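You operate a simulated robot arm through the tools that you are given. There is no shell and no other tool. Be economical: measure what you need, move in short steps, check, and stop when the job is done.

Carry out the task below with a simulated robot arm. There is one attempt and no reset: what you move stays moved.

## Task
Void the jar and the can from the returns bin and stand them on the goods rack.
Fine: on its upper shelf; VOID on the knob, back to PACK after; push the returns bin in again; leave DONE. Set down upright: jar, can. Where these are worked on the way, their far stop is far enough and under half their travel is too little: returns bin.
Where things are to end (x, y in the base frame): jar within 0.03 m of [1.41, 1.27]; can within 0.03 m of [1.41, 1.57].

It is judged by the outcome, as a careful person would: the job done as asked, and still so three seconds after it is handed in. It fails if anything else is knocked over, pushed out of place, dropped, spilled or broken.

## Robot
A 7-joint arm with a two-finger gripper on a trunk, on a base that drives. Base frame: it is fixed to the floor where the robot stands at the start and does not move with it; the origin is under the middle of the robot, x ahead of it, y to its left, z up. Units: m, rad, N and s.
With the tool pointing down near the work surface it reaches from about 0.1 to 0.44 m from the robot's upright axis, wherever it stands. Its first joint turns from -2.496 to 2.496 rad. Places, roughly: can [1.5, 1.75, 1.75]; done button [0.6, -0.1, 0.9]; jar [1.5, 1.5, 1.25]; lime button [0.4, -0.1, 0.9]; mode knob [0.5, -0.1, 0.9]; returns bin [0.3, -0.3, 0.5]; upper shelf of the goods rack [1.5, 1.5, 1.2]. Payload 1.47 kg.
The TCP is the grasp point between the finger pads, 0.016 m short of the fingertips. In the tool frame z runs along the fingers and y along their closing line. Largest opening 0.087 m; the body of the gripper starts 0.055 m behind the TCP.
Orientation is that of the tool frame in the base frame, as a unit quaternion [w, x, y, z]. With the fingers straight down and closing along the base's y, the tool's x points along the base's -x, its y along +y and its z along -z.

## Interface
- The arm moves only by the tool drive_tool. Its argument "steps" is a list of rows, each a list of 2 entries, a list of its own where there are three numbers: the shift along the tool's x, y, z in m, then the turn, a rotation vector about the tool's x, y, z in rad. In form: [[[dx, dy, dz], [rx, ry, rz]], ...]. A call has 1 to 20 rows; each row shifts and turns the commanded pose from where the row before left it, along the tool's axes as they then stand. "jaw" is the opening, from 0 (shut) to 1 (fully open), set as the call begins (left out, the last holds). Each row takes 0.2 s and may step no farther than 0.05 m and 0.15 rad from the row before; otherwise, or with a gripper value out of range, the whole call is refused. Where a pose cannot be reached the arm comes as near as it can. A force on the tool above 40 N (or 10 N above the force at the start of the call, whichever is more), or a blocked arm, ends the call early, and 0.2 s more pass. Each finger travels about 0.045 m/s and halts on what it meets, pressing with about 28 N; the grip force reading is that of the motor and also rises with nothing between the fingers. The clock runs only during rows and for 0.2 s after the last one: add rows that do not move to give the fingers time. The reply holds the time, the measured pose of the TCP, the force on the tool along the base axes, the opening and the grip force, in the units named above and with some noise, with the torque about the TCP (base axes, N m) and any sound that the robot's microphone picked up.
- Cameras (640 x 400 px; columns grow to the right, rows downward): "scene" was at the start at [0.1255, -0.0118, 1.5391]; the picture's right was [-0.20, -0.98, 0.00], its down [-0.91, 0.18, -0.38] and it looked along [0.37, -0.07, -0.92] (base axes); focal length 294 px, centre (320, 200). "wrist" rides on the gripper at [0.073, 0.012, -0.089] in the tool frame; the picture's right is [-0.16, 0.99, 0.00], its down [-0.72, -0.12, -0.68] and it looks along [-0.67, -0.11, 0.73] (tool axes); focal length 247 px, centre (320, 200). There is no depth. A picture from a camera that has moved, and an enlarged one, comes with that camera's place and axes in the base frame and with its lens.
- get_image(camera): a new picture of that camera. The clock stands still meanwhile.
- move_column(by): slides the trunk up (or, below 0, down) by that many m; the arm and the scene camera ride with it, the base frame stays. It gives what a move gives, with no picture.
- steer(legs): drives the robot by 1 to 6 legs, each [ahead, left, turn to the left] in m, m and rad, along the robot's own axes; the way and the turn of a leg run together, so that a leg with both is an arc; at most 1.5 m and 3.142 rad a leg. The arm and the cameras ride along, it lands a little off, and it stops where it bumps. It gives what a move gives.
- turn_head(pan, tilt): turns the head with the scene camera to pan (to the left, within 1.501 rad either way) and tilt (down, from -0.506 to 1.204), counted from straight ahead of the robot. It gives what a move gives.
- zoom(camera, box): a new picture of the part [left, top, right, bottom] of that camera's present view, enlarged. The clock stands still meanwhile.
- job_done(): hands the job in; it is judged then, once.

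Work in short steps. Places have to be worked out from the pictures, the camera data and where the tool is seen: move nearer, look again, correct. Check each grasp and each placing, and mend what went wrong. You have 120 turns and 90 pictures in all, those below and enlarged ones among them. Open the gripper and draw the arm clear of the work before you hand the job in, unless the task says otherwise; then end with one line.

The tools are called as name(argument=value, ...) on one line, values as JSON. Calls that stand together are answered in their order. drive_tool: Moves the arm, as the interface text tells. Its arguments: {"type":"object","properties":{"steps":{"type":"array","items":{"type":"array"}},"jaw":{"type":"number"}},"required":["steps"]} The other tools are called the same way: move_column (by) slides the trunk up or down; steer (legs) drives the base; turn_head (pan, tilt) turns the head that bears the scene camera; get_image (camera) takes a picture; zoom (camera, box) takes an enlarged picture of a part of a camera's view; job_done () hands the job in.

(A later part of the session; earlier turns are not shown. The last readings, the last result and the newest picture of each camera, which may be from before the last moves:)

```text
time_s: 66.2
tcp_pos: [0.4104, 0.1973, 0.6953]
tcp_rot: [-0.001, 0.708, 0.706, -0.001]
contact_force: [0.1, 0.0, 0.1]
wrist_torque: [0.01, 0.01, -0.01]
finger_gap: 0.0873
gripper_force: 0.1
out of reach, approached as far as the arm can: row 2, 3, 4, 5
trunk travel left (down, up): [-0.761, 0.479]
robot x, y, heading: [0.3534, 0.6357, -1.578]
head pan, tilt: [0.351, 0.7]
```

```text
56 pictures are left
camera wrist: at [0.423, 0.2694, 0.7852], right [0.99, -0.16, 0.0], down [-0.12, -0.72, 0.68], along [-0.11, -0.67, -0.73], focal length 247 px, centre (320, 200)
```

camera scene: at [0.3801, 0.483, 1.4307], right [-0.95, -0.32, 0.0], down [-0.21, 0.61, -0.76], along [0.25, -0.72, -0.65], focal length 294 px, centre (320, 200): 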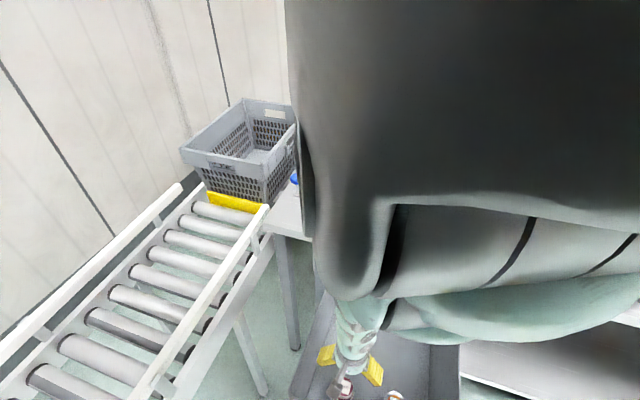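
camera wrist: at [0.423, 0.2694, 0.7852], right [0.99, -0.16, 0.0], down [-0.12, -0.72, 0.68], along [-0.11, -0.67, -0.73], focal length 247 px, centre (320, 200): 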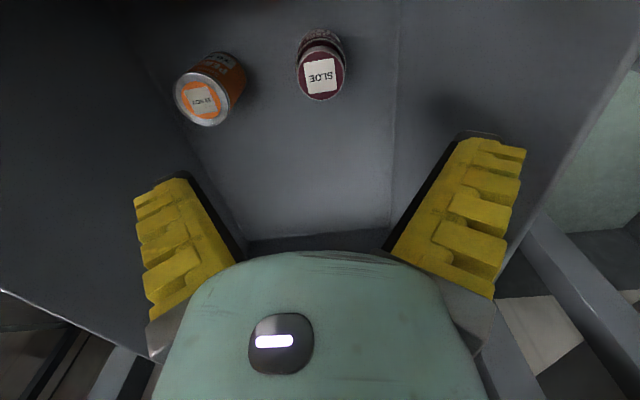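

The arm is at its lower reach, so the trunk does the descending.

move_column(by=-0.1)

get_image(camera="wrist")

```text
time_s: 67.5
tcp_pos: [0.4106, 0.1954, 0.5956]
tcp_rot: [-0.001, 0.707, 0.707, 0.001]
contact_force: [-0.3, -0.1, 0.3]
wrist_torque: [0.02, 0.0, 0.01]
finger_gap: 0.087
gripper_force: 0.0
trunk travel left (down, up): [-0.661, 0.579]
robot x, y, heading: [0.3513, 0.6356, -1.576]
head pan, tilt: [0.351, 0.7]
```

```text
55 pictures are left
camera wrist: at [0.4231, 0.2692, 0.6853], right [0.99, -0.16, 0.0], down [-0.12, -0.72, 0.68], along [-0.11, -0.67, -0.73], focal length 247 px, centre (320, 200)
```

wrist: 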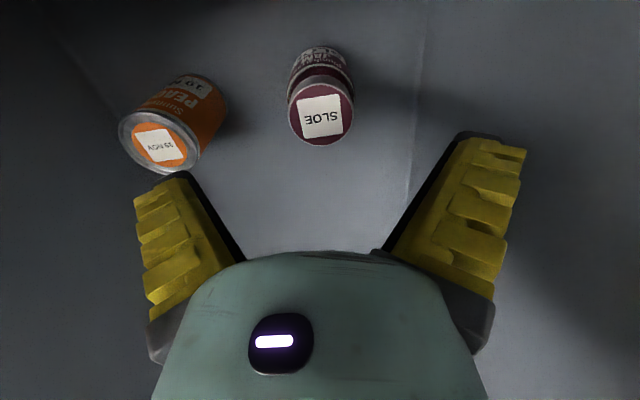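

The jar's top is at z 0.51, centred at (0.411, 0.191). I lower around it to z 0.485 and grip.

drive_tool(steps=[[[-0.004, 0, 0], [0, 0, 0]]])

move_column(by=-0.112)

drive_tool(steps=[[[0, 0, 0], [0, 0, 0]], [[0, 0, 0], [0, 0, 0]], [[0, 0, 0], [0, 0, 0]], [[0, 0, 0], [0, 0, 0]]], jaw=0)

get_image(camera="wrist")

```text
time_s: 68.0
tcp_pos: [0.4107, 0.1934, 0.5948]
tcp_rot: [-0.001, 0.708, 0.707, 0.0]
contact_force: [-0.6, 0.1, 0.1]
wrist_torque: [0.02, 0.03, -0.02]
finger_gap: 0.087
gripper_force: 0.1
trunk travel left (down, up): [-0.661, 0.579]
robot x, y, heading: [0.3539, 0.6306, -1.576]
head pan, tilt: [0.351, 0.7]
```

```text
time_s: 69.4
tcp_pos: [0.4116, 0.1921, 0.4832]
tcp_rot: [0.0, 0.708, 0.706, 0.0]
contact_force: [0.1, 0.3, 0.8]
wrist_torque: [-0.01, -0.01, 0.0]
finger_gap: 0.087
gripper_force: 0.1
trunk travel left (down, up): [-0.549, 0.691]
robot x, y, heading: [0.3548, 0.6381, -1.57]
head pan, tilt: [0.351, 0.7]
```

```text
time_s: 70.4
tcp_pos: [0.4115, 0.1927, 0.4843]
tcp_rot: [-0.001, 0.708, 0.706, -0.001]
contact_force: [-1.2, 0.0, 0.0]
wrist_torque: [0.05, 0.02, -0.02]
finger_gap: 0.0506
gripper_force: 28.4
trunk travel left (down, up): [-0.549, 0.691]
robot x, y, heading: [0.3508, 0.6289, -1.571]
head pan, tilt: [0.351, 0.7]
```

```text
54 pictures are left
camera wrist: at [0.4225, 0.2653, 0.5729], right [0.99, -0.16, 0.0], down [-0.12, -0.72, 0.68], along [-0.11, -0.67, -0.73], focal length 247 px, centre (320, 200)
```

wrist: 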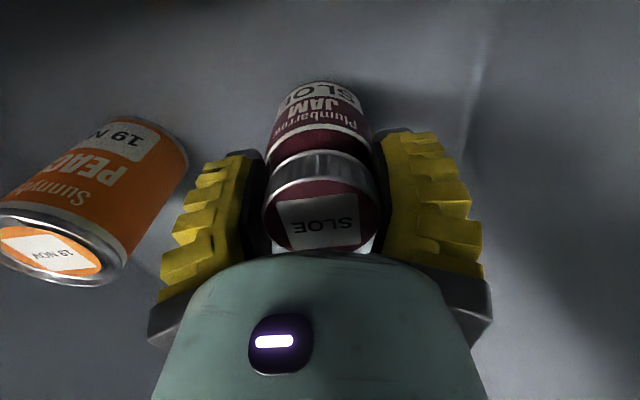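

The jar is held (gap 0.051 m). The knob and scanner cannot be reached with the bin open, so I'll stage both items on the counter. First I lift the jar out.

move_column(by=0.3)

move_column(by=0.35)

steer(legs=[[-0.05, -0.45, 0]])

get_image(camera="wrist")

```text
time_s: 73.4
tcp_pos: [0.4105, 0.1927, 0.7821]
tcp_rot: [-0.002, 0.708, 0.706, 0.0]
contact_force: [0.3, -0.3, -3.5]
wrist_torque: [0.02, -0.03, 0.01]
finger_gap: 0.0484
gripper_force: 28.0
trunk travel left (down, up): [-0.849, 0.391]
robot x, y, heading: [0.3556, 0.6305, -1.575]
head pan, tilt: [0.351, 0.7]
```

```text
time_s: 76.8
tcp_pos: [0.4109, 0.1918, 1.1327]
tcp_rot: [-0.001, 0.708, 0.706, 0.0]
contact_force: [0.4, 0.2, -2.8]
wrist_torque: [-0.05, 0.0, 0.0]
finger_gap: 0.0483
gripper_force: 27.7
trunk travel left (down, up): [-1.199, 0.041]
robot x, y, heading: [0.3556, 0.6332, -1.576]
head pan, tilt: [0.351, 0.7]
```

```text
time_s: 79.6
tcp_pos: [-0.0552, 0.2447, 1.1325]
tcp_rot: [-0.001, 0.71, 0.704, 0.0]
contact_force: [-0.2, -0.5, -4.6]
wrist_torque: [0.02, 0.01, 0.01]
finger_gap: 0.0482
gripper_force: 27.6
trunk travel left (down, up): [-1.199, 0.041]
robot x, y, heading: [-0.1099, 0.6879, -1.585]
head pan, tilt: [0.351, 0.7]
```

```text
53 pictures are left
camera wrist: at [-0.0436, 0.318, 1.2227], right [0.99, -0.17, 0.0], down [-0.12, -0.72, 0.68], along [-0.11, -0.67, -0.73], focal length 247 px, centre (320, 200)
```

wrist: 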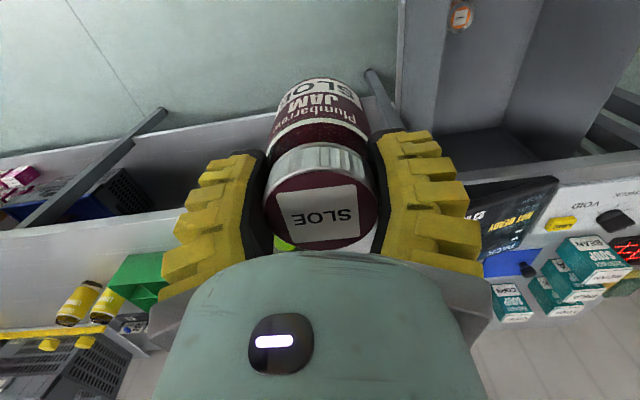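

The counter runs on left of the bin. I move ahead a little to see whether the stretch around x 0.05 is free.

steer(legs=[[0.2, 0.08, 0.015]])

get_image(camera="wrist")

```text
time_s: 81.2
tcp_pos: [0.0268, 0.0526, 1.1324]
tcp_rot: [-0.002, 0.706, 0.708, 0.0]
contact_force: [0.3, 0.1, -3.8]
wrist_torque: [-0.01, 0.01, 0.03]
finger_gap: 0.0478
gripper_force: 28.6
trunk travel left (down, up): [-1.199, 0.041]
robot x, y, heading: [-0.0313, 0.4919, -1.574]
head pan, tilt: [0.351, 0.7]
```

```text
52 pictures are left
camera wrist: at [0.0385, 0.1244, 1.2227], right [0.99, -0.15, 0.0], down [-0.11, -0.72, 0.68], along [-0.11, -0.67, -0.73], focal length 247 px, centre (320, 200)
```

wrist: 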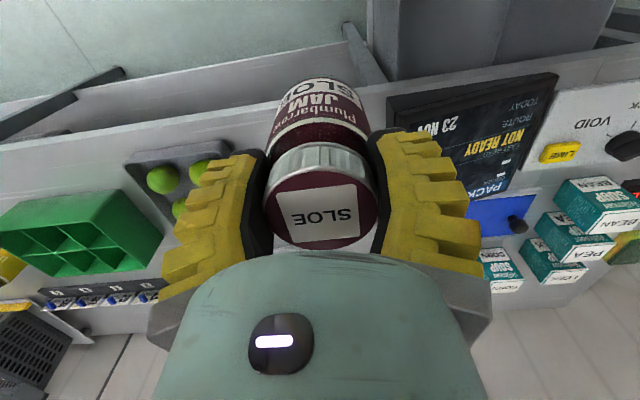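

steer(legs=[[0.12, 0.0, 0]])

get_image(camera="wrist")

```text
time_s: 82.5
tcp_pos: [0.0253, -0.0678, 1.1329]
tcp_rot: [-0.002, 0.708, 0.707, 0.001]
contact_force: [-0.8, 0.2, -4.1]
wrist_torque: [0.04, 0.02, 0.03]
finger_gap: 0.0481
gripper_force: 28.1
trunk travel left (down, up): [-1.199, 0.041]
robot x, y, heading: [-0.0292, 0.374, -1.575]
head pan, tilt: [0.351, 0.7]
```

```text
51 pictures are left
camera wrist: at [0.0363, 0.0051, 1.2227], right [0.99, -0.16, 0.0], down [-0.12, -0.72, 0.68], along [-0.11, -0.67, -0.73], focal length 247 px, centre (320, 200)
```

wrist: 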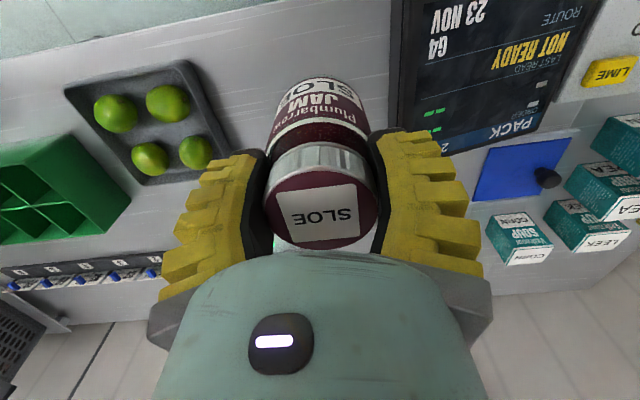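

The counter between the lime tray and the display is free. I go to (0.06, -0.10) and lower the jar toward the counter (top about z 0.855).

steer(legs=[[0.035, 0.035, 0]])

move_column(by=-0.18)

get_image(camera="wrist")

```text
time_s: 83.4
tcp_pos: [0.058, -0.1026, 1.1331]
tcp_rot: [-0.001, 0.707, 0.707, 0.0]
contact_force: [-0.1, 0.4, -3.3]
wrist_torque: [0.03, -0.02, 0.01]
finger_gap: 0.0482
gripper_force: 28.0
trunk travel left (down, up): [-1.199, 0.041]
robot x, y, heading: [0.0016, 0.3388, -1.578]
head pan, tilt: [0.351, 0.7]
```

```text
time_s: 85.4
tcp_pos: [0.0596, -0.1019, 0.9517]
tcp_rot: [-0.001, 0.708, 0.707, 0.0]
contact_force: [0.2, -0.4, -3.7]
wrist_torque: [0.02, -0.02, 0.01]
finger_gap: 0.048
gripper_force: 27.8
trunk travel left (down, up): [-1.019, 0.221]
robot x, y, heading: [0.0013, 0.3397, -1.577]
head pan, tilt: [0.351, 0.7]
```

```text
50 pictures are left
camera wrist: at [0.0717, -0.0292, 1.0428], right [0.99, -0.16, 0.0], down [-0.12, -0.72, 0.68], along [-0.11, -0.67, -0.73], focal length 247 px, centre (320, 200)
```

wrist: 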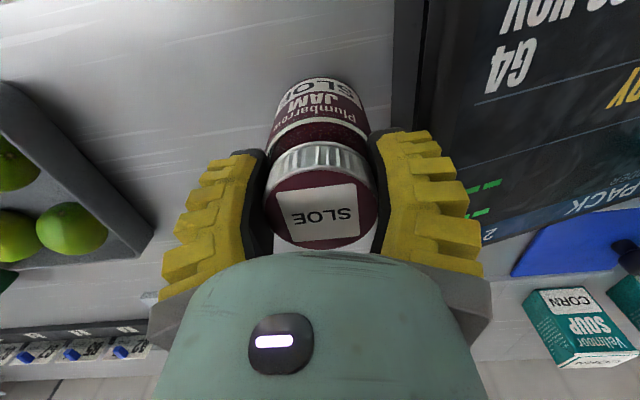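

The display edge is close on the right, so I shift 0.02 m left and lower until contact.

drive_tool(steps=[[[0, -0.02, 0], [0, 0, 0]]])

move_column(by=-0.015)

move_column(by=-0.006)

```text
time_s: 85.8
tcp_pos: [0.0397, -0.1019, 0.953]
tcp_rot: [-0.001, 0.707, 0.707, -0.001]
contact_force: [0.7, 0.0, -4.0]
wrist_torque: [0.02, 0.03, -0.02]
finger_gap: 0.048
gripper_force: 27.8
trunk travel left (down, up): [-1.019, 0.221]
robot x, y, heading: [0.0048, 0.3409, -1.575]
head pan, tilt: [0.351, 0.7]
```

```text
time_s: 86.4
tcp_pos: [0.0394, -0.106, 0.9409]
tcp_rot: [0.0, 0.709, 0.705, -0.002]
contact_force: [-1.0, 1.3, 35.2]
wrist_torque: [-0.24, 0.0, 0.09]
finger_gap: 0.0504
gripper_force: 27.5
trunk travel left (down, up): [-1.004, 0.236]
robot x, y, heading: [-0.0011, 0.3362, -1.57]
head pan, tilt: [0.351, 0.7]
```

```text
time_s: 86.7
tcp_pos: [0.0386, -0.1068, 0.9388]
tcp_rot: [0.001, 0.708, 0.706, -0.001]
contact_force: [-2.0, 3.0, 34.1]
wrist_torque: [-0.01, 0.03, -0.01]
finger_gap: 0.0518
gripper_force: 28.0
trunk travel left (down, up): [-1.003, 0.237]
robot x, y, heading: [0.0029, 0.3393, -1.573]
head pan, tilt: [0.351, 0.7]
stopped: the force on the tool passed its limit at 46 N (the readings are from after the stop); the commanded pose is now the measured one
```

The jar is on the counter (34 N). I ease off slightly and open partway.

move_column(by=0.003)

drive_tool(steps=[[[0, 0, 0], [0, 0, 0]], [[0, 0, 0], [0, 0, 0]]], jaw=0.75)

move_column(by=0.2)

get_image(camera="wrist")

```text
time_s: 87.2
tcp_pos: [0.0384, -0.1046, 0.9415]
tcp_rot: [0.001, 0.708, 0.706, -0.001]
contact_force: [0.7, -2.7, 3.3]
wrist_torque: [-0.36, -0.03, 0.02]
finger_gap: 0.048
gripper_force: 28.5
trunk travel left (down, up): [-1.006, 0.234]
robot x, y, heading: [-0.0003, 0.3414, -1.573]
head pan, tilt: [0.351, 0.7]
```

```text
time_s: 87.8
tcp_pos: [0.04, -0.1031, 0.9409]
tcp_rot: [-0.001, 0.709, 0.706, 0.002]
contact_force: [0.1, -0.3, 0.6]
wrist_torque: [0.01, -0.01, 0.02]
finger_gap: 0.069
gripper_force: 3.2
trunk travel left (down, up): [-1.006, 0.234]
robot x, y, heading: [0.0041, 0.3391, -1.578]
head pan, tilt: [0.351, 0.7]
```

```text
time_s: 90.0
tcp_pos: [0.038, -0.1026, 1.1395]
tcp_rot: [0.0, 0.708, 0.706, 0.0]
contact_force: [0.3, 0.3, -0.5]
wrist_torque: [0.01, -0.01, 0.0]
finger_gap: 0.0692
gripper_force: 3.3
trunk travel left (down, up): [-1.206, 0.034]
robot x, y, heading: [0.0027, 0.3399, -1.576]
head pan, tilt: [0.351, 0.7]
```

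```text
49 pictures are left
camera wrist: at [0.0511, -0.0303, 1.2305], right [0.99, -0.16, 0.0], down [-0.12, -0.72, 0.68], along [-0.11, -0.67, -0.73], focal length 247 px, centre (320, 200)
```

wrist: 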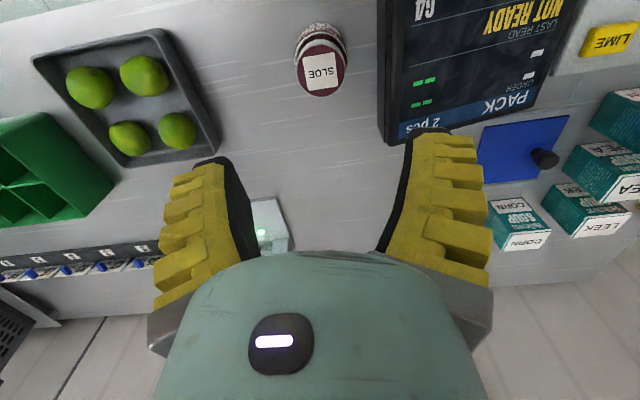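

The jar stands safely. Now the can: I drive back around to it.

steer(legs=[[-0.29, 0, 0], [0, 0.237, 0.004]])

move_column(by=-0.5)

drive_tool(steps=[[[0, 0, 0], [0, 0, 0]], [[0, 0, 0], [0, 0, 0]]], jaw=1)

get_image(camera="wrist")

```text
time_s: 93.3
tcp_pos: [0.2751, 0.1806, 1.1406]
tcp_rot: [-0.001, 0.706, 0.708, 0.0]
contact_force: [0.7, 0.3, -0.7]
wrist_torque: [0.01, 0.01, -0.02]
finger_gap: 0.0692
gripper_force: 3.0
trunk travel left (down, up): [-1.206, 0.034]
robot x, y, heading: [0.2353, 0.6245, -1.573]
head pan, tilt: [0.351, 0.7]
```

```text
refused: -0.5 is not a number from -0.4 to 0.4
```

```text
time_s: 93.9
tcp_pos: [0.2749, 0.1802, 1.1408]
tcp_rot: [0.0, 0.705, 0.709, 0.0]
contact_force: [-0.1, -0.3, -0.6]
wrist_torque: [-0.02, 0.03, -0.03]
finger_gap: 0.0869
gripper_force: 0.0
trunk travel left (down, up): [-1.206, 0.034]
robot x, y, heading: [0.2375, 0.6189, -1.562]
head pan, tilt: [0.351, 0.7]
```

```text
48 pictures are left
camera wrist: at [0.2867, 0.254, 1.2306], right [0.99, -0.15, 0.0], down [-0.11, -0.72, 0.68], along [-0.11, -0.67, -0.73], focal length 247 px, centre (320, 200)
```

wrist: 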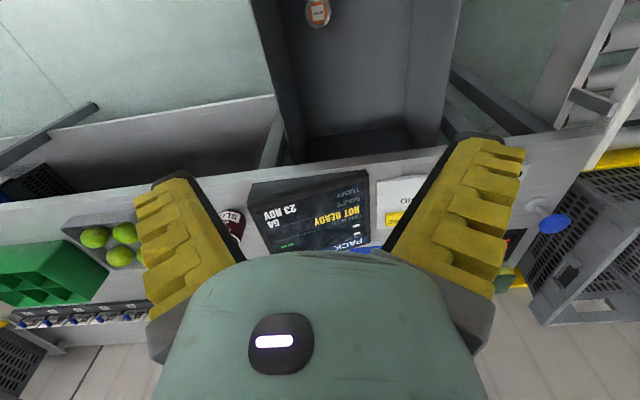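

move_column(by=-0.4)

move_column(by=-0.14)

get_image(camera="wrist")

```text
time_s: 97.8
tcp_pos: [0.2747, 0.1812, 0.7399]
tcp_rot: [-0.001, 0.706, 0.708, -0.001]
contact_force: [0.5, 0.5, 0.6]
wrist_torque: [0.01, -0.01, -0.03]
finger_gap: 0.0872
gripper_force: 0.0
trunk travel left (down, up): [-0.806, 0.434]
robot x, y, heading: [0.2374, 0.6241, -1.562]
head pan, tilt: [0.351, 0.7]
```

```text
time_s: 99.4
tcp_pos: [0.2768, 0.1802, 0.6015]
tcp_rot: [0.0, 0.705, 0.709, 0.001]
contact_force: [0.1, -0.4, 0.7]
wrist_torque: [-0.02, 0.01, -0.03]
finger_gap: 0.0869
gripper_force: 0.1
trunk travel left (down, up): [-0.666, 0.574]
robot x, y, heading: [0.2348, 0.62, -1.567]
head pan, tilt: [0.351, 0.7]
```

```text
47 pictures are left
camera wrist: at [0.2867, 0.2538, 0.6907], right [0.99, -0.15, 0.0], down [-0.11, -0.72, 0.68], along [-0.11, -0.67, -0.73], focal length 247 px, centre (320, 200)
```

wrist: 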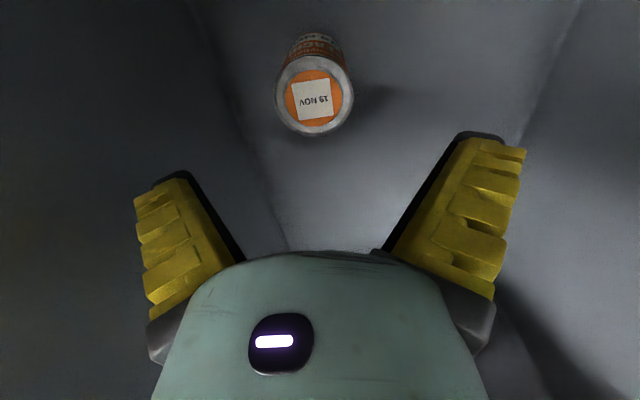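

The can's axis is at about (0.272, 0.187). I centre on it, lower and grip.

drive_tool(steps=[[[0.007, -0.004, 0], [0, 0, 0]]])

move_column(by=-0.118)

drive_tool(steps=[[[0, 0, 0], [0, 0, 0]], [[0, 0, 0], [0, 0, 0]], [[0, 0, 0], [0, 0, 0]], [[0, 0, 0], [0, 0, 0]]], jaw=0)

get_image(camera="wrist")

```text
time_s: 99.8
tcp_pos: [0.2703, 0.1879, 0.6009]
tcp_rot: [0.0, 0.705, 0.71, 0.0]
contact_force: [0.0, -0.1, -0.2]
wrist_torque: [0.02, -0.02, -0.02]
finger_gap: 0.087
gripper_force: 0.0
trunk travel left (down, up): [-0.666, 0.574]
robot x, y, heading: [0.2388, 0.6213, -1.574]
head pan, tilt: [0.351, 0.7]
```

```text
time_s: 101.3
tcp_pos: [0.271, 0.1871, 0.4837]
tcp_rot: [0.0, 0.706, 0.708, 0.0]
contact_force: [-0.3, -0.2, -0.6]
wrist_torque: [-0.01, 0.04, -0.01]
finger_gap: 0.0869
gripper_force: 0.1
trunk travel left (down, up): [-0.548, 0.692]
robot x, y, heading: [0.2359, 0.6227, -1.562]
head pan, tilt: [0.351, 0.7]
```

```text
time_s: 102.3
tcp_pos: [0.2704, 0.189, 0.4836]
tcp_rot: [0.0, 0.706, 0.708, 0.0]
contact_force: [0.1, -0.5, -0.2]
wrist_torque: [0.07, 0.01, 0.01]
finger_gap: 0.0625
gripper_force: 28.0
trunk travel left (down, up): [-0.548, 0.692]
robot x, y, heading: [0.2365, 0.6231, -1.567]
head pan, tilt: [0.351, 0.7]
```

```text
46 pictures are left
camera wrist: at [0.2823, 0.2614, 0.5728], right [0.99, -0.15, 0.0], down [-0.11, -0.72, 0.68], along [-0.11, -0.67, -0.73], focal length 247 px, centre (320, 200)
```

wrist: 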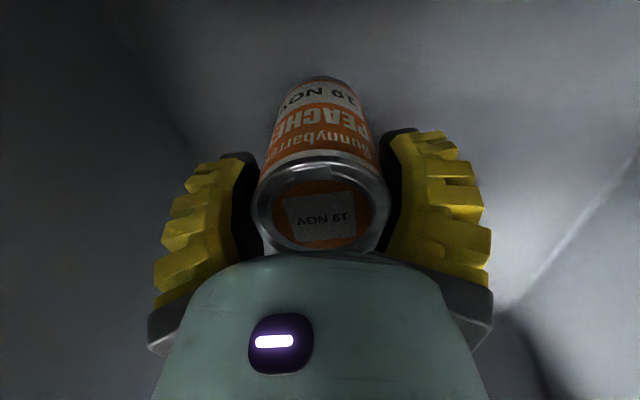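

Can gripped (gap 0.0625 m). I lift it out and take it to the free spot at (-0.06, -0.10).

move_column(by=0.3)

move_column(by=0.33)

steer(legs=[[0, -0.331, -0.005], [0.287, 0, 0]])

get_image(camera="wrist")

```text
time_s: 105.3
tcp_pos: [0.2722, 0.1877, 0.7828]
tcp_rot: [0.0, 0.706, 0.709, -0.001]
contact_force: [0.3, 0.3, -3.6]
wrist_torque: [0.03, 0.01, 0.0]
finger_gap: 0.0624
gripper_force: 28.4
trunk travel left (down, up): [-0.848, 0.392]
robot x, y, heading: [0.2348, 0.6236, -1.57]
head pan, tilt: [0.351, 0.7]
```

```text
time_s: 108.6
tcp_pos: [0.2711, 0.1881, 1.1127]
tcp_rot: [-0.001, 0.706, 0.708, 0.0]
contact_force: [0.4, 0.8, -1.9]
wrist_torque: [0.05, -0.04, -0.03]
finger_gap: 0.0621
gripper_force: 28.3
trunk travel left (down, up): [-1.178, 0.062]
robot x, y, heading: [0.2341, 0.6258, -1.567]
head pan, tilt: [0.351, 0.7]
```

```text
time_s: 112.3
tcp_pos: [-0.065, -0.0952, 1.1131]
tcp_rot: [-0.001, 0.711, 0.703, 0.001]
contact_force: [0.8, -0.2, -3.4]
wrist_torque: [0.0, -0.01, 0.03]
finger_gap: 0.0619
gripper_force: 27.4
trunk travel left (down, up): [-1.178, 0.062]
robot x, y, heading: [-0.092, 0.3398, -1.581]
head pan, tilt: [0.351, 0.7]
```

```text
45 pictures are left
camera wrist: at [-0.0533, -0.0228, 1.2028], right [0.99, -0.17, 0.0], down [-0.12, -0.72, 0.68], along [-0.11, -0.67, -0.73], focal length 247 px, centre (320, 200)
```

wrist: 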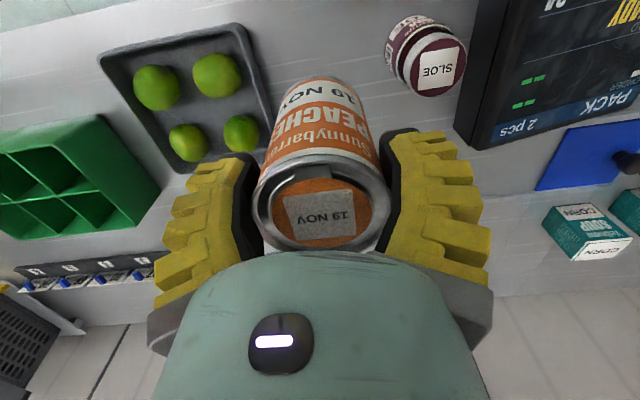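

The spot is clear between tray and jar. I lower the can.

move_column(by=-0.166)

move_column(by=-0.005)

```text
time_s: 114.2
tcp_pos: [-0.0662, -0.0965, 0.9475]
tcp_rot: [-0.001, 0.71, 0.704, -0.001]
contact_force: [0.5, -0.3, -3.8]
wrist_torque: [0.01, 0.0, -0.03]
finger_gap: 0.0617
gripper_force: 28.0
trunk travel left (down, up): [-1.012, 0.228]
robot x, y, heading: [-0.0923, 0.3361, -1.578]
head pan, tilt: [0.351, 0.7]
```

```text
time_s: 114.7
tcp_pos: [-0.0664, -0.0959, 0.9434]
tcp_rot: [0.0, 0.71, 0.704, 0.0]
contact_force: [0.3, -0.2, -3.1]
wrist_torque: [0.0, 0.02, -0.01]
finger_gap: 0.0622
gripper_force: 28.5
trunk travel left (down, up): [-1.007, 0.233]
robot x, y, heading: [-0.0953, 0.3363, -1.581]
head pan, tilt: [0.351, 0.7]
```

move_column(by=-0.004)

```text
time_s: 115.3
tcp_pos: [-0.0647, -0.0965, 0.9387]
tcp_rot: [0.0, 0.71, 0.704, -0.001]
contact_force: [-0.6, 3.8, 20.5]
wrist_torque: [-0.06, 0.0, 0.0]
finger_gap: 0.0621
gripper_force: 27.6
trunk travel left (down, up): [-1.003, 0.237]
robot x, y, heading: [-0.0941, 0.3409, -1.577]
head pan, tilt: [0.351, 0.7]
```

Contact. I ease off, release and rise.

move_column(by=0.002)

drive_tool(steps=[[[0, 0, 0], [0, 0, 0]], [[0, 0, 0], [0, 0, 0]]], jaw=0.88)

move_column(by=0.2)

steer(legs=[[-0.15, 0, 0]])

get_image(camera="wrist")

```text
time_s: 115.8
tcp_pos: [-0.0655, -0.0958, 0.9402]
tcp_rot: [-0.001, 0.71, 0.704, 0.0]
contact_force: [0.6, 0.5, -2.9]
wrist_torque: [0.02, 0.0, 0.0]
finger_gap: 0.0619
gripper_force: 28.0
trunk travel left (down, up): [-1.005, 0.235]
robot x, y, heading: [-0.0953, 0.3384, -1.578]
head pan, tilt: [0.351, 0.7]
```

```text
time_s: 116.4
tcp_pos: [-0.0659, -0.0955, 0.9403]
tcp_rot: [-0.001, 0.71, 0.704, -0.001]
contact_force: [0.5, -0.4, 1.0]
wrist_torque: [0.0, -0.02, -0.02]
finger_gap: 0.0787
gripper_force: 1.5
trunk travel left (down, up): [-1.005, 0.235]
robot x, y, heading: [-0.0951, 0.3396, -1.579]
head pan, tilt: [0.351, 0.7]
```

```text
time_s: 118.6
tcp_pos: [-0.0633, -0.0953, 1.1392]
tcp_rot: [-0.002, 0.71, 0.704, -0.001]
contact_force: [0.7, -0.4, -0.1]
wrist_torque: [0.01, 0.03, 0.03]
finger_gap: 0.0789
gripper_force: 1.5
trunk travel left (down, up): [-1.205, 0.035]
robot x, y, heading: [-0.0976, 0.3433, -1.581]
head pan, tilt: [0.351, 0.7]
```

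```text
time_s: 119.9
tcp_pos: [-0.0641, 0.0536, 1.1404]
tcp_rot: [-0.001, 0.71, 0.704, 0.0]
contact_force: [-0.3, -0.3, -0.9]
wrist_torque: [0.01, 0.0, -0.05]
finger_gap: 0.0789
gripper_force: 1.7
trunk travel left (down, up): [-1.205, 0.035]
robot x, y, heading: [-0.0925, 0.4862, -1.582]
head pan, tilt: [0.351, 0.7]
```

```text
44 pictures are left
camera wrist: at [-0.0518, 0.1261, 1.23], right [0.99, -0.17, 0.0], down [-0.12, -0.72, 0.68], along [-0.11, -0.67, -0.73], focal length 247 px, centre (320, 200)
```

wrist: 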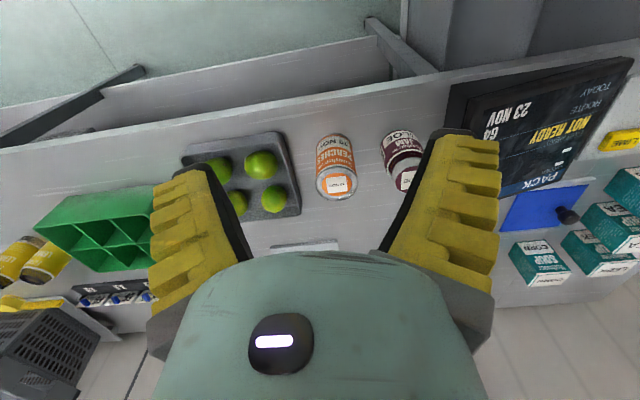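

Both stand clear. Next I push the bin in with the closed hand held horizontally, as when I pulled it. I back away in front of the bin and reorient.

steer(legs=[[-0.5, 0, 0], [0, 0.42, 0.01]])

drive_tool(steps=[[[0.01, 0, -0.04], [0, 0, 0]], [[0.01, 0, -0.04], [0, 0, 0]], [[0.01, 0, -0.03], [0, 0, 0]], [[0, 0, 0], [0, 0, -0.15]], [[0, 0, 0], [0, 0, -0.15]], [[0, 0, 0], [0, 0, -0.15]], [[0, 0, 0], [0, 0, -0.15]], [[0, 0, 0], [0, 0, -0.15]], [[0, 0, 0], [0, 0, -0.15]], [[0, 0, 0], [0, 0, -0.15]], [[0, 0, 0], [0, 0, -0.15]], [[0, 0, 0], [0, 0, -0.15]], [[0, 0, 0], [0, 0, -0.15]], [[0, 0, 0], [0, 0, -0.07]]], jaw=0)

drive_tool(steps=[[[0, 0, 0], [0.1428, 0, 0]], [[0, 0, 0], [0.1428, 0, 0]], [[0, 0, 0], [0.1428, 0, 0]], [[0, 0, 0], [0.1428, 0, 0]], [[0, 0, 0], [0.1428, 0, 0]], [[0, 0, 0], [0.1428, 0, 0]], [[0, 0, 0], [0.1428, 0, 0]], [[0, 0, 0], [0.1428, 0, 0]], [[0, 0, 0.02], [0.1428, 0, 0]], [[0, 0, 0.02], [0.1428, 0, 0]], [[0, 0, 0.02], [0.1428, 0, 0]]])

```text
time_s: 125.1
tcp_pos: [0.3697, 0.5559, 1.1399]
tcp_rot: [-0.001, 0.704, 0.71, -0.001]
contact_force: [0.7, -0.1, 0.6]
wrist_torque: [-0.03, -0.01, -0.01]
finger_gap: 0.0789
gripper_force: 1.7
trunk travel left (down, up): [-1.205, 0.035]
robot x, y, heading: [0.3324, 0.9926, -1.561]
head pan, tilt: [0.351, 0.7]
```

```text
time_s: 128.1
tcp_pos: [0.3746, 0.566, 1.1958]
tcp_rot: [0.0, -0.004, 1.0, 0.0]
contact_force: [-0.2, 0.6, 0.1]
wrist_torque: [-0.01, -0.06, 0.01]
finger_gap: 0.0001
gripper_force: 28.2
out of reach, approached as far as the arm can: row 2, 3
trunk travel left (down, up): [-1.205, 0.035]
robot x, y, heading: [0.3337, 0.9911, -1.561]
head pan, tilt: [0.351, 0.7]
```

```text
time_s: 130.5
tcp_pos: [0.3875, 0.5135, 1.2419]
tcp_rot: [-0.007, 0.0, 0.795, -0.606]
contact_force: [0.2, -0.1, -1.1]
wrist_torque: [0.01, 0.0, 0.02]
finger_gap: 0.0
gripper_force: 28.1
out of reach, approached as far as the arm can: row 1, 2, 8, 9, 10, 11
trunk travel left (down, up): [-1.205, 0.035]
robot x, y, heading: [0.3342, 0.9948, -1.56]
head pan, tilt: [0.351, 0.7]
```

drive_tool(steps=[[[0, 0, 0.01], [0.09, 0, 0]], [[0, 0, 0.01], [0.09, 0, 0]], [[0, 0, 0.01], [0.09, 0, 0]]])

move_column(by=-0.4)

```text
time_s: 131.3
tcp_pos: [0.3877, 0.4895, 1.3017]
tcp_rot: [0.004, 0.0, -0.706, 0.708]
contact_force: [0.7, -0.5, -0.7]
wrist_torque: [-0.01, 0.04, 0.02]
finger_gap: 0.0
gripper_force: 28.1
out of reach, approached as far as the arm can: row 1, 2, 3
trunk travel left (down, up): [-1.205, 0.035]
robot x, y, heading: [0.3293, 0.991, -1.561]
head pan, tilt: [0.351, 0.7]
```

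```text
time_s: 135.1
tcp_pos: [0.3862, 0.4888, 0.9018]
tcp_rot: [-0.006, -0.001, 0.708, -0.706]
contact_force: [0.5, 0.6, -0.1]
wrist_torque: [-0.02, 0.0, -0.02]
finger_gap: 0.0
gripper_force: 28.1
trunk travel left (down, up): [-0.805, 0.435]
robot x, y, heading: [0.3305, 0.9914, -1.561]
head pan, tilt: [0.351, 0.7]
```

move_column(by=-0.34)

steer(legs=[[0.08, -0.045, -0.008]])

get_image(camera="wrist")

```text
time_s: 138.4
tcp_pos: [0.3865, 0.4889, 0.5628]
tcp_rot: [-0.005, -0.001, 0.708, -0.707]
contact_force: [0.8, 0.5, -0.5]
wrist_torque: [-0.01, 0.04, 0.02]
finger_gap: 0.0
gripper_force: 27.6
trunk travel left (down, up): [-0.465, 0.775]
robot x, y, heading: [0.3307, 0.9944, -1.559]
head pan, tilt: [0.351, 0.7]
```

```text
time_s: 139.6
tcp_pos: [0.3357, 0.41, 0.5619]
tcp_rot: [0.008, -0.002, -0.706, 0.708]
contact_force: [-0.3, -0.2, -1.5]
wrist_torque: [-0.03, 0.02, 0.03]
finger_gap: 0.0
gripper_force: 27.8
trunk travel left (down, up): [-0.465, 0.775]
robot x, y, heading: [0.285, 0.9109, -1.568]
head pan, tilt: [0.351, 0.7]
```

```text
43 pictures are left
camera wrist: at [0.2636, 0.5006, 0.5512], right [0.15, 0.0, -0.99], down [0.73, 0.67, 0.11], along [0.66, -0.74, 0.1], focal length 247 px, centre (320, 200)
```

wrist: 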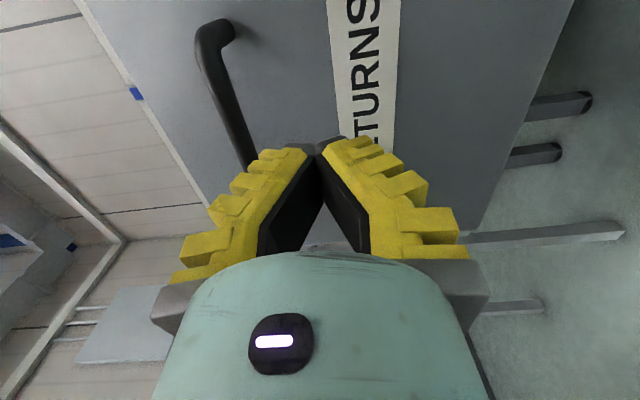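

Aimed just below the handle on the front panel. I drive ahead to push the bin in.

steer(legs=[[0.3, 0, 0]])

steer(legs=[[0.13, 0, 0]])

get_image(camera="wrist")

```text
time_s: 141.6
tcp_pos: [0.333, 0.1105, 0.5611]
tcp_rot: [0.009, -0.004, -0.707, 0.707]
contact_force: [0.3, -0.2, 0.1]
wrist_torque: [0.01, 0.02, -0.02]
finger_gap: 0.0
gripper_force: 27.9
trunk travel left (down, up): [-0.465, 0.775]
robot x, y, heading: [0.2871, 0.6141, -1.572]
head pan, tilt: [0.351, 0.7]
```

```text
time_s: 142.9
tcp_pos: [0.3319, -0.0174, 0.5625]
tcp_rot: [0.01, -0.004, -0.707, 0.707]
contact_force: [-0.1, 0.3, 0.3]
wrist_torque: [-0.03, -0.01, 0.01]
finger_gap: 0.0
gripper_force: 27.4
trunk travel left (down, up): [-0.465, 0.775]
robot x, y, heading: [0.2831, 0.4838, -1.574]
head pan, tilt: [0.351, 0.7]
```

```text
42 pictures are left
camera wrist: at [0.2605, 0.0735, 0.5513], right [0.15, 0.0, -0.99], down [0.74, 0.67, 0.11], along [0.66, -0.75, 0.1], focal length 247 px, centre (320, 200)
```

wrist: 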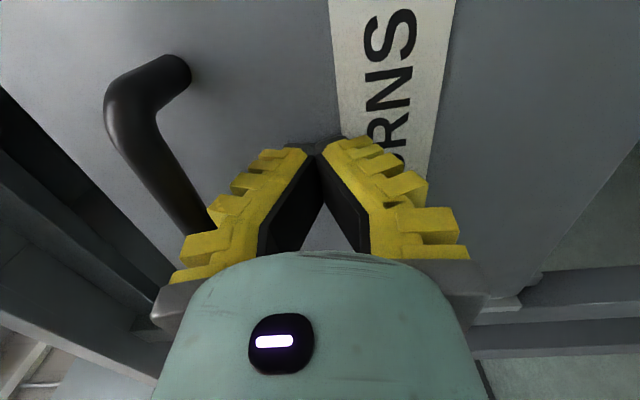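

steer(legs=[[0.04, 0, 0]])

steer(legs=[[0.03, 0, 0]])

get_image(camera="wrist")

```text
time_s: 143.8
tcp_pos: [0.3315, -0.0578, 0.5634]
tcp_rot: [0.01, -0.004, -0.706, 0.708]
contact_force: [0.1, 0.6, -0.4]
wrist_torque: [0.02, -0.03, -0.01]
finger_gap: 0.0
gripper_force: 28.1
trunk travel left (down, up): [-0.465, 0.775]
robot x, y, heading: [0.287, 0.446, -1.572]
head pan, tilt: [0.351, 0.7]
```

```text
time_s: 144.7
tcp_pos: [0.3328, -0.0795, 0.5599]
tcp_rot: [-0.008, 0.004, 0.71, -0.704]
contact_force: [-0.3, 10.0, 2.2]
wrist_torque: [-0.06, -0.07, 0.03]
finger_gap: 0.0059
gripper_force: 29.0
trunk travel left (down, up): [-0.465, 0.775]
robot x, y, heading: [0.2824, 0.4203, -1.578]
head pan, tilt: [0.351, 0.7]
stopped in leg 1: the force on the tool passed its limit at 49 N (the readings are from after the stop); the commanded pose is now the measured one
```

```text
41 pictures are left
camera wrist: at [0.2603, 0.0124, 0.5489], right [0.15, 0.0, -0.99], down [0.74, 0.67, 0.12], along [0.66, -0.74, 0.1], focal length 247 px, centre (320, 200)
```

wrist: 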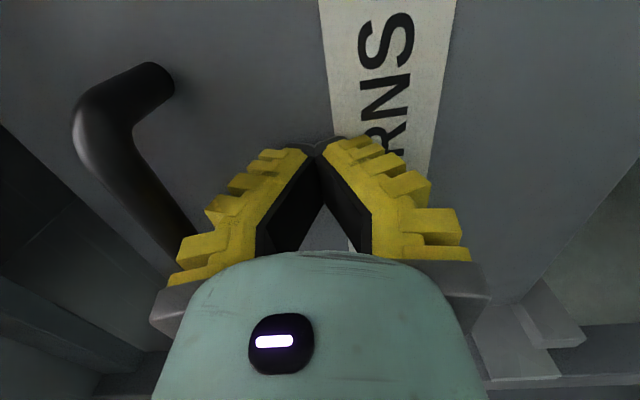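

The bin hit its closed stop (49 N). I back off, raise the hand and turn it tool-down for the knob.

steer(legs=[[-0.3, 0, 0.006]])

move_column(by=0.4)

move_column(by=0.15)

drive_tool(steps=[[[0, 0, -0.03], [-0.15, 0, 0]], [[0, 0, -0.03], [-0.15, 0, 0]], [[0, 0, -0.03], [-0.15, 0, 0]], [[0, 0.01, 0], [-0.15, 0, 0]], [[0, 0.01, 0], [-0.15, 0, 0]], [[0, 0, 0], [-0.15, 0, 0]], [[0, 0, 0], [-0.15, 0, 0]], [[0, 0, 0], [-0.15, 0, 0]], [[0, 0, 0], [-0.15, 0, 0]], [[0, 0, 0], [-0.15, 0, 0]], [[0, 0, 0], [-0.06, 0, 0]]], jaw=0.6)

drive_tool(steps=[[[0, 0, 0], [0, 0, 0.15]], [[0, 0, 0], [0, 0, 0.15]], [[0, 0, 0], [0, 0, 0.15]], [[0, 0, 0], [0, 0, 0.15]], [[0, 0, 0], [0, 0, 0.15]], [[0, 0, 0], [0, 0, 0.15]], [[0, 0, 0], [0, 0, 0.15]], [[0, 0, 0], [0, 0, 0.15]], [[0, 0, 0], [0, 0, 0.15]], [[0, 0, 0], [0, 0, 0.15]], [[0, 0, 0], [0, 0, 0.07]]])

```text
time_s: 146.8
tcp_pos: [0.3382, 0.2189, 0.5605]
tcp_rot: [-0.003, -0.002, 0.708, -0.706]
contact_force: [0.7, -0.3, -0.5]
wrist_torque: [0.0, 0.0, 0.02]
finger_gap: 0.0
gripper_force: 28.2
trunk travel left (down, up): [-0.465, 0.775]
robot x, y, heading: [0.2872, 0.7171, -1.562]
head pan, tilt: [0.351, 0.7]
```

```text
time_s: 150.6
tcp_pos: [0.3393, 0.2192, 0.9596]
tcp_rot: [-0.003, -0.004, 0.709, -0.706]
contact_force: [0.5, -0.2, 0.0]
wrist_torque: [0.03, -0.02, -0.04]
finger_gap: 0.0
gripper_force: 27.9
trunk travel left (down, up): [-0.865, 0.375]
robot x, y, heading: [0.284, 0.7201, -1.558]
head pan, tilt: [0.351, 0.7]
```

```text
time_s: 152.3
tcp_pos: [0.3393, 0.2182, 1.1104]
tcp_rot: [-0.003, -0.002, 0.708, -0.706]
contact_force: [-0.2, -0.1, 0.7]
wrist_torque: [-0.02, 0.01, 0.0]
finger_gap: 0.0
gripper_force: 27.7
trunk travel left (down, up): [-1.015, 0.225]
robot x, y, heading: [0.2851, 0.7216, -1.56]
head pan, tilt: [0.351, 0.7]
```

```text
time_s: 154.8
tcp_pos: [0.3342, 0.2446, 1.0093]
tcp_rot: [-0.057, -0.01, 0.973, -0.225]
contact_force: [0.1, -0.7, 0.1]
wrist_torque: [-0.02, -0.02, -0.01]
finger_gap: 0.0573
gripper_force: 3.4
out of reach, approached as far as the arm can: row 2, 3, 4, 5, 6, 7, 8, 9, 10
trunk travel left (down, up): [-1.015, 0.225]
robot x, y, heading: [0.2856, 0.7192, -1.557]
head pan, tilt: [0.351, 0.7]
```

```text
time_s: 157.2
tcp_pos: [0.3337, 0.2452, 1.0105]
tcp_rot: [0.118, 0.68, 0.695, -0.2]
contact_force: [0.3, 0.6, -0.6]
wrist_torque: [0.01, 0.0, -0.01]
finger_gap: 0.0577
gripper_force: 3.7
trunk travel left (down, up): [-1.015, 0.225]
robot x, y, heading: [0.2833, 0.7188, -1.555]
head pan, tilt: [0.351, 0.7]
```

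drive_tool(steps=[[[0.013, 0, 0], [-0.029, 0.114, 0.005]], [[0.013, 0, 0], [-0.029, 0.114, 0.005]], [[0.013, 0, 0], [-0.029, 0.114, 0.005]], [[0.013, 0, 0], [-0.03, 0.114, 0.005]]])

get_image(camera="wrist")

```text
time_s: 158.2
tcp_pos: [0.3342, 0.2919, 0.9954]
tcp_rot: [-0.001, 0.706, 0.708, 0.001]
contact_force: [0.4, 0.1, 0.0]
wrist_torque: [0.02, 0.0, -0.01]
finger_gap: 0.0574
gripper_force: 4.1
trunk travel left (down, up): [-1.015, 0.225]
robot x, y, heading: [0.2861, 0.7163, -1.557]
head pan, tilt: [0.351, 0.7]
```

```text
40 pictures are left
camera wrist: at [0.3443, 0.3663, 1.0865], right [0.99, -0.15, 0.0], down [-0.11, -0.73, 0.68], along [-0.1, -0.67, -0.73], focal length 247 px, centre (320, 200)
```

wrist: 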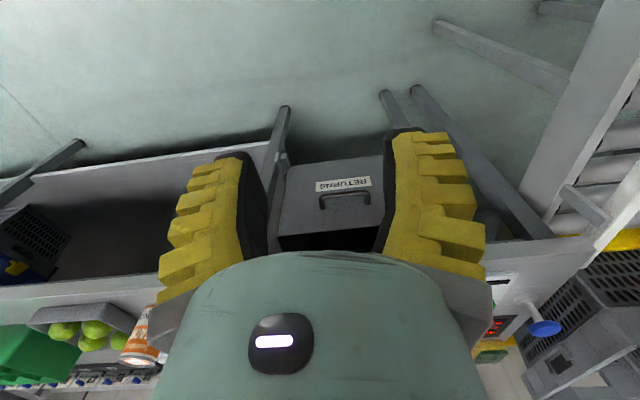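

The bin is fully in. I raise the hand and drive forward to look over the knob panel.

move_column(by=0.17)

steer(legs=[[0.32, 0.13, -0.01]])

get_image(camera="wrist")

```text
time_s: 160.1
tcp_pos: [0.3321, 0.2936, 1.1654]
tcp_rot: [0.0, 0.706, 0.708, 0.0]
contact_force: [0.1, -0.3, -0.6]
wrist_torque: [-0.01, 0.02, -0.01]
finger_gap: 0.0574
gripper_force: 3.8
trunk travel left (down, up): [-1.185, 0.055]
robot x, y, heading: [0.2867, 0.7186, -1.555]
head pan, tilt: [0.351, 0.7]
```

```text
time_s: 162.3
tcp_pos: [0.4678, -0.0303, 1.1663]
tcp_rot: [0.0, 0.707, 0.707, 0.0]
contact_force: [0.1, 0.5, -0.8]
wrist_torque: [0.02, 0.0, 0.03]
finger_gap: 0.0572
gripper_force: 4.2
trunk travel left (down, up): [-1.185, 0.055]
robot x, y, heading: [0.4246, 0.3953, -1.566]
head pan, tilt: [0.351, 0.7]
```

```text
39 pictures are left
camera wrist: at [0.4798, 0.0437, 1.2563], right [0.99, -0.16, 0.0], down [-0.12, -0.72, 0.68], along [-0.11, -0.67, -0.73], focal length 247 px, centre (320, 200)
```

wrist: 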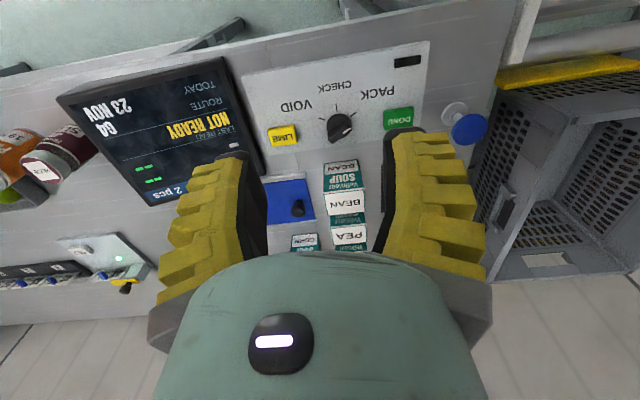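

zoom(camera="wrist", box=[240, 50, 440, 170])

zoom(camera="wrist", box=[60, 50, 260, 210])

```text
3.20 times, centred on (340, 110) of wrist
camera zoom: at [0.4798, 0.0437, 1.2563], right [0.99, -0.16, 0.0], down [-0.12, -0.72, 0.68], along [-0.11, -0.67, -0.73], focal length 790 px, centre (256, 488)
```

zoom: 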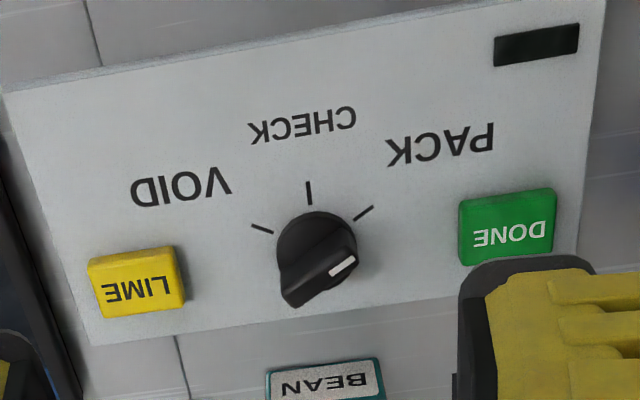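

```text
2.50 times, centred on (160, 130) of wrist
camera zoom: at [0.4798, 0.0437, 1.2563], right [0.99, -0.16, 0.0], down [-0.12, -0.72, 0.68], along [-0.11, -0.67, -0.73], focal length 617 px, centre (720, 375)
```

zoom: 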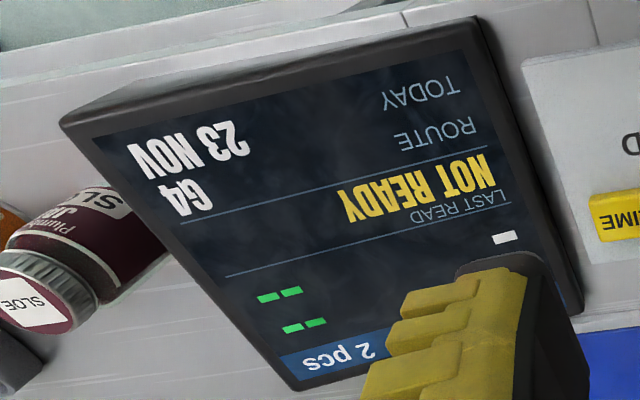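

The knob is at about (0.481, -0.145) pointing at PACK (about 30° from +x), with VOID about 120° counter-clockwise. I move above it and turn the fingers across the knob's grip bar.

steer(legs=[[0.113, 0.013, 0]])

drive_tool(steps=[[[0, 0, 0], [0, 0, 0.15]], [[0, 0, 0], [0, 0, 0.15]], [[0, 0, 0], [0, 0, 0.15]], [[0, 0, 0], [0, 0, 0.15]], [[0, 0, 0], [0, 0, 0.15]], [[0, 0, 0], [0, 0, 0.15]], [[0, 0, 0], [0, 0, 0.147]]])

move_column(by=-0.16)

get_image(camera="wrist")

```text
time_s: 163.6
tcp_pos: [0.4821, -0.1377, 1.1664]
tcp_rot: [0.0, 0.707, 0.707, -0.001]
contact_force: [0.4, 0.0, 0.2]
wrist_torque: [0.0, 0.02, 0.02]
finger_gap: 0.0573
gripper_force: 3.3
trunk travel left (down, up): [-1.185, 0.055]
robot x, y, heading: [0.4354, 0.2873, -1.563]
head pan, tilt: [0.351, 0.7]
```

```text
time_s: 165.2
tcp_pos: [0.4827, -0.139, 1.1668]
tcp_rot: [0.0, 0.966, 0.258, 0.001]
contact_force: [-0.4, 0.8, -1.0]
wrist_torque: [-0.02, -0.01, -0.02]
finger_gap: 0.0574
gripper_force: 3.0
trunk travel left (down, up): [-1.185, 0.055]
robot x, y, heading: [0.4341, 0.2856, -1.562]
head pan, tilt: [0.351, 0.7]
```

```text
time_s: 167.0
tcp_pos: [0.483, -0.1388, 1.0062]
tcp_rot: [-0.001, 0.966, 0.258, 0.0]
contact_force: [-1.0, -0.1, 0.1]
wrist_torque: [0.01, 0.0, 0.01]
finger_gap: 0.0574
gripper_force: 4.0
trunk travel left (down, up): [-1.025, 0.215]
robot x, y, heading: [0.4353, 0.2831, -1.566]
head pan, tilt: [0.351, 0.7]
```

```text
36 pictures are left
camera wrist: at [0.5514, -0.1123, 1.0958], right [0.36, -0.93, 0.0], down [-0.68, -0.26, 0.68], along [-0.64, -0.24, -0.73], focal length 247 px, centre (320, 200)
```

wrist: 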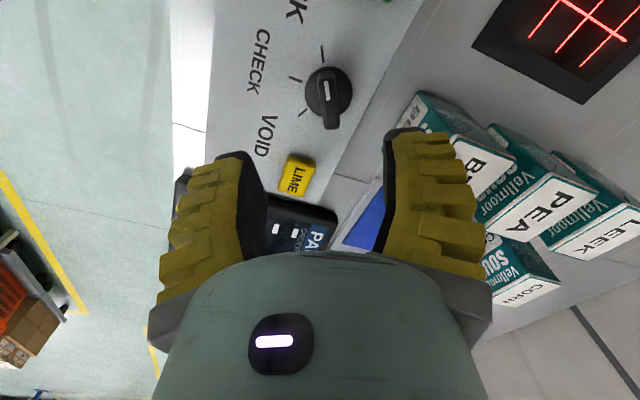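

zoom(camera="wrist", box=[270, 30, 390, 150])

```text
3.33 times, centred on (330, 90) of wrist
camera zoom: at [0.5514, -0.1123, 1.0958], right [0.36, -0.93, 0.0], down [-0.68, -0.26, 0.68], along [-0.64, -0.24, -0.73], focal length 823 px, centre (287, 567)
```

zoom: 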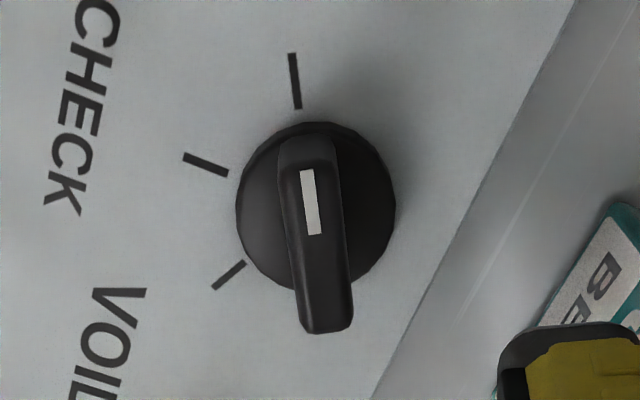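

The knob's axis is at (0.481, -0.146), bar top about z 0.897, aligned with my fingers. I centre, lower and close on the bar.

drive_tool(steps=[[[-0.0055, 0.0055, 0], [0, 0, 0]]])

move_column(by=-0.1)

move_column(by=-0.008)

drive_tool(steps=[[[0, 0, 0], [0, 0, 0]], [[0, 0, 0], [0, 0, 0]], [[0, 0, 0], [0, 0, 0]], [[0, 0, 0], [0, 0, 0]]], jaw=0)

get_image(camera="wrist")

```text
time_s: 167.4
tcp_pos: [0.4822, -0.1476, 1.0058]
tcp_rot: [0.0, 0.966, 0.259, 0.0]
contact_force: [0.6, 0.0, 0.4]
wrist_torque: [-0.01, 0.03, 0.0]
finger_gap: 0.0574
gripper_force: 2.9
trunk travel left (down, up): [-1.025, 0.215]
robot x, y, heading: [0.4336, 0.286, -1.562]
head pan, tilt: [0.351, 0.7]
```

```text
time_s: 168.7
tcp_pos: [0.4809, -0.1465, 0.9061]
tcp_rot: [0.0, 0.966, 0.259, 0.0]
contact_force: [-0.2, -0.1, -0.6]
wrist_torque: [-0.01, -0.03, -0.01]
finger_gap: 0.0575
gripper_force: 3.7
trunk travel left (down, up): [-0.925, 0.315]
robot x, y, heading: [0.4355, 0.2858, -1.567]
head pan, tilt: [0.351, 0.7]
```

```text
time_s: 169.3
tcp_pos: [0.4811, -0.1473, 0.8985]
tcp_rot: [-0.001, 0.966, 0.259, 0.0]
contact_force: [0.8, -0.3, 0.1]
wrist_torque: [-0.02, 0.04, -0.02]
finger_gap: 0.0575
gripper_force: 4.2
trunk travel left (down, up): [-0.917, 0.323]
robot x, y, heading: [0.4347, 0.2845, -1.561]
head pan, tilt: [0.351, 0.7]
```

```text
time_s: 170.3
tcp_pos: [0.4813, -0.1472, 0.899]
tcp_rot: [0.0, 0.966, 0.259, 0.0]
contact_force: [0.9, 3.9, 13.9]
wrist_torque: [0.02, -0.04, 0.01]
finger_gap: 0.0109
gripper_force: 29.6
trunk travel left (down, up): [-0.917, 0.323]
robot x, y, heading: [0.4379, 0.2849, -1.565]
head pan, tilt: [0.351, 0.7]
```

```text
34 pictures are left
camera wrist: at [0.5502, -0.1206, 0.9882], right [0.36, -0.93, 0.0], down [-0.68, -0.26, 0.68], along [-0.64, -0.24, -0.73], focal length 247 px, centre (320, 200)
```

wrist: 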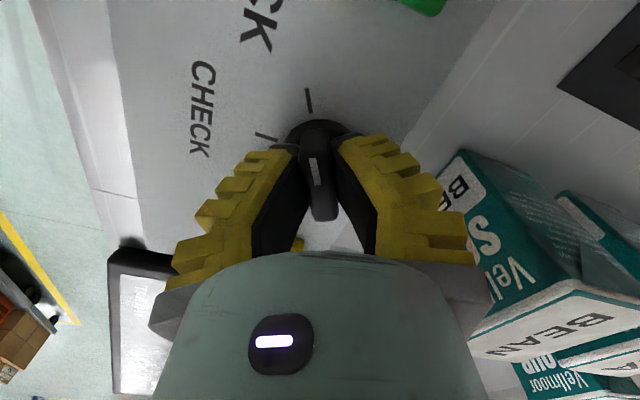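

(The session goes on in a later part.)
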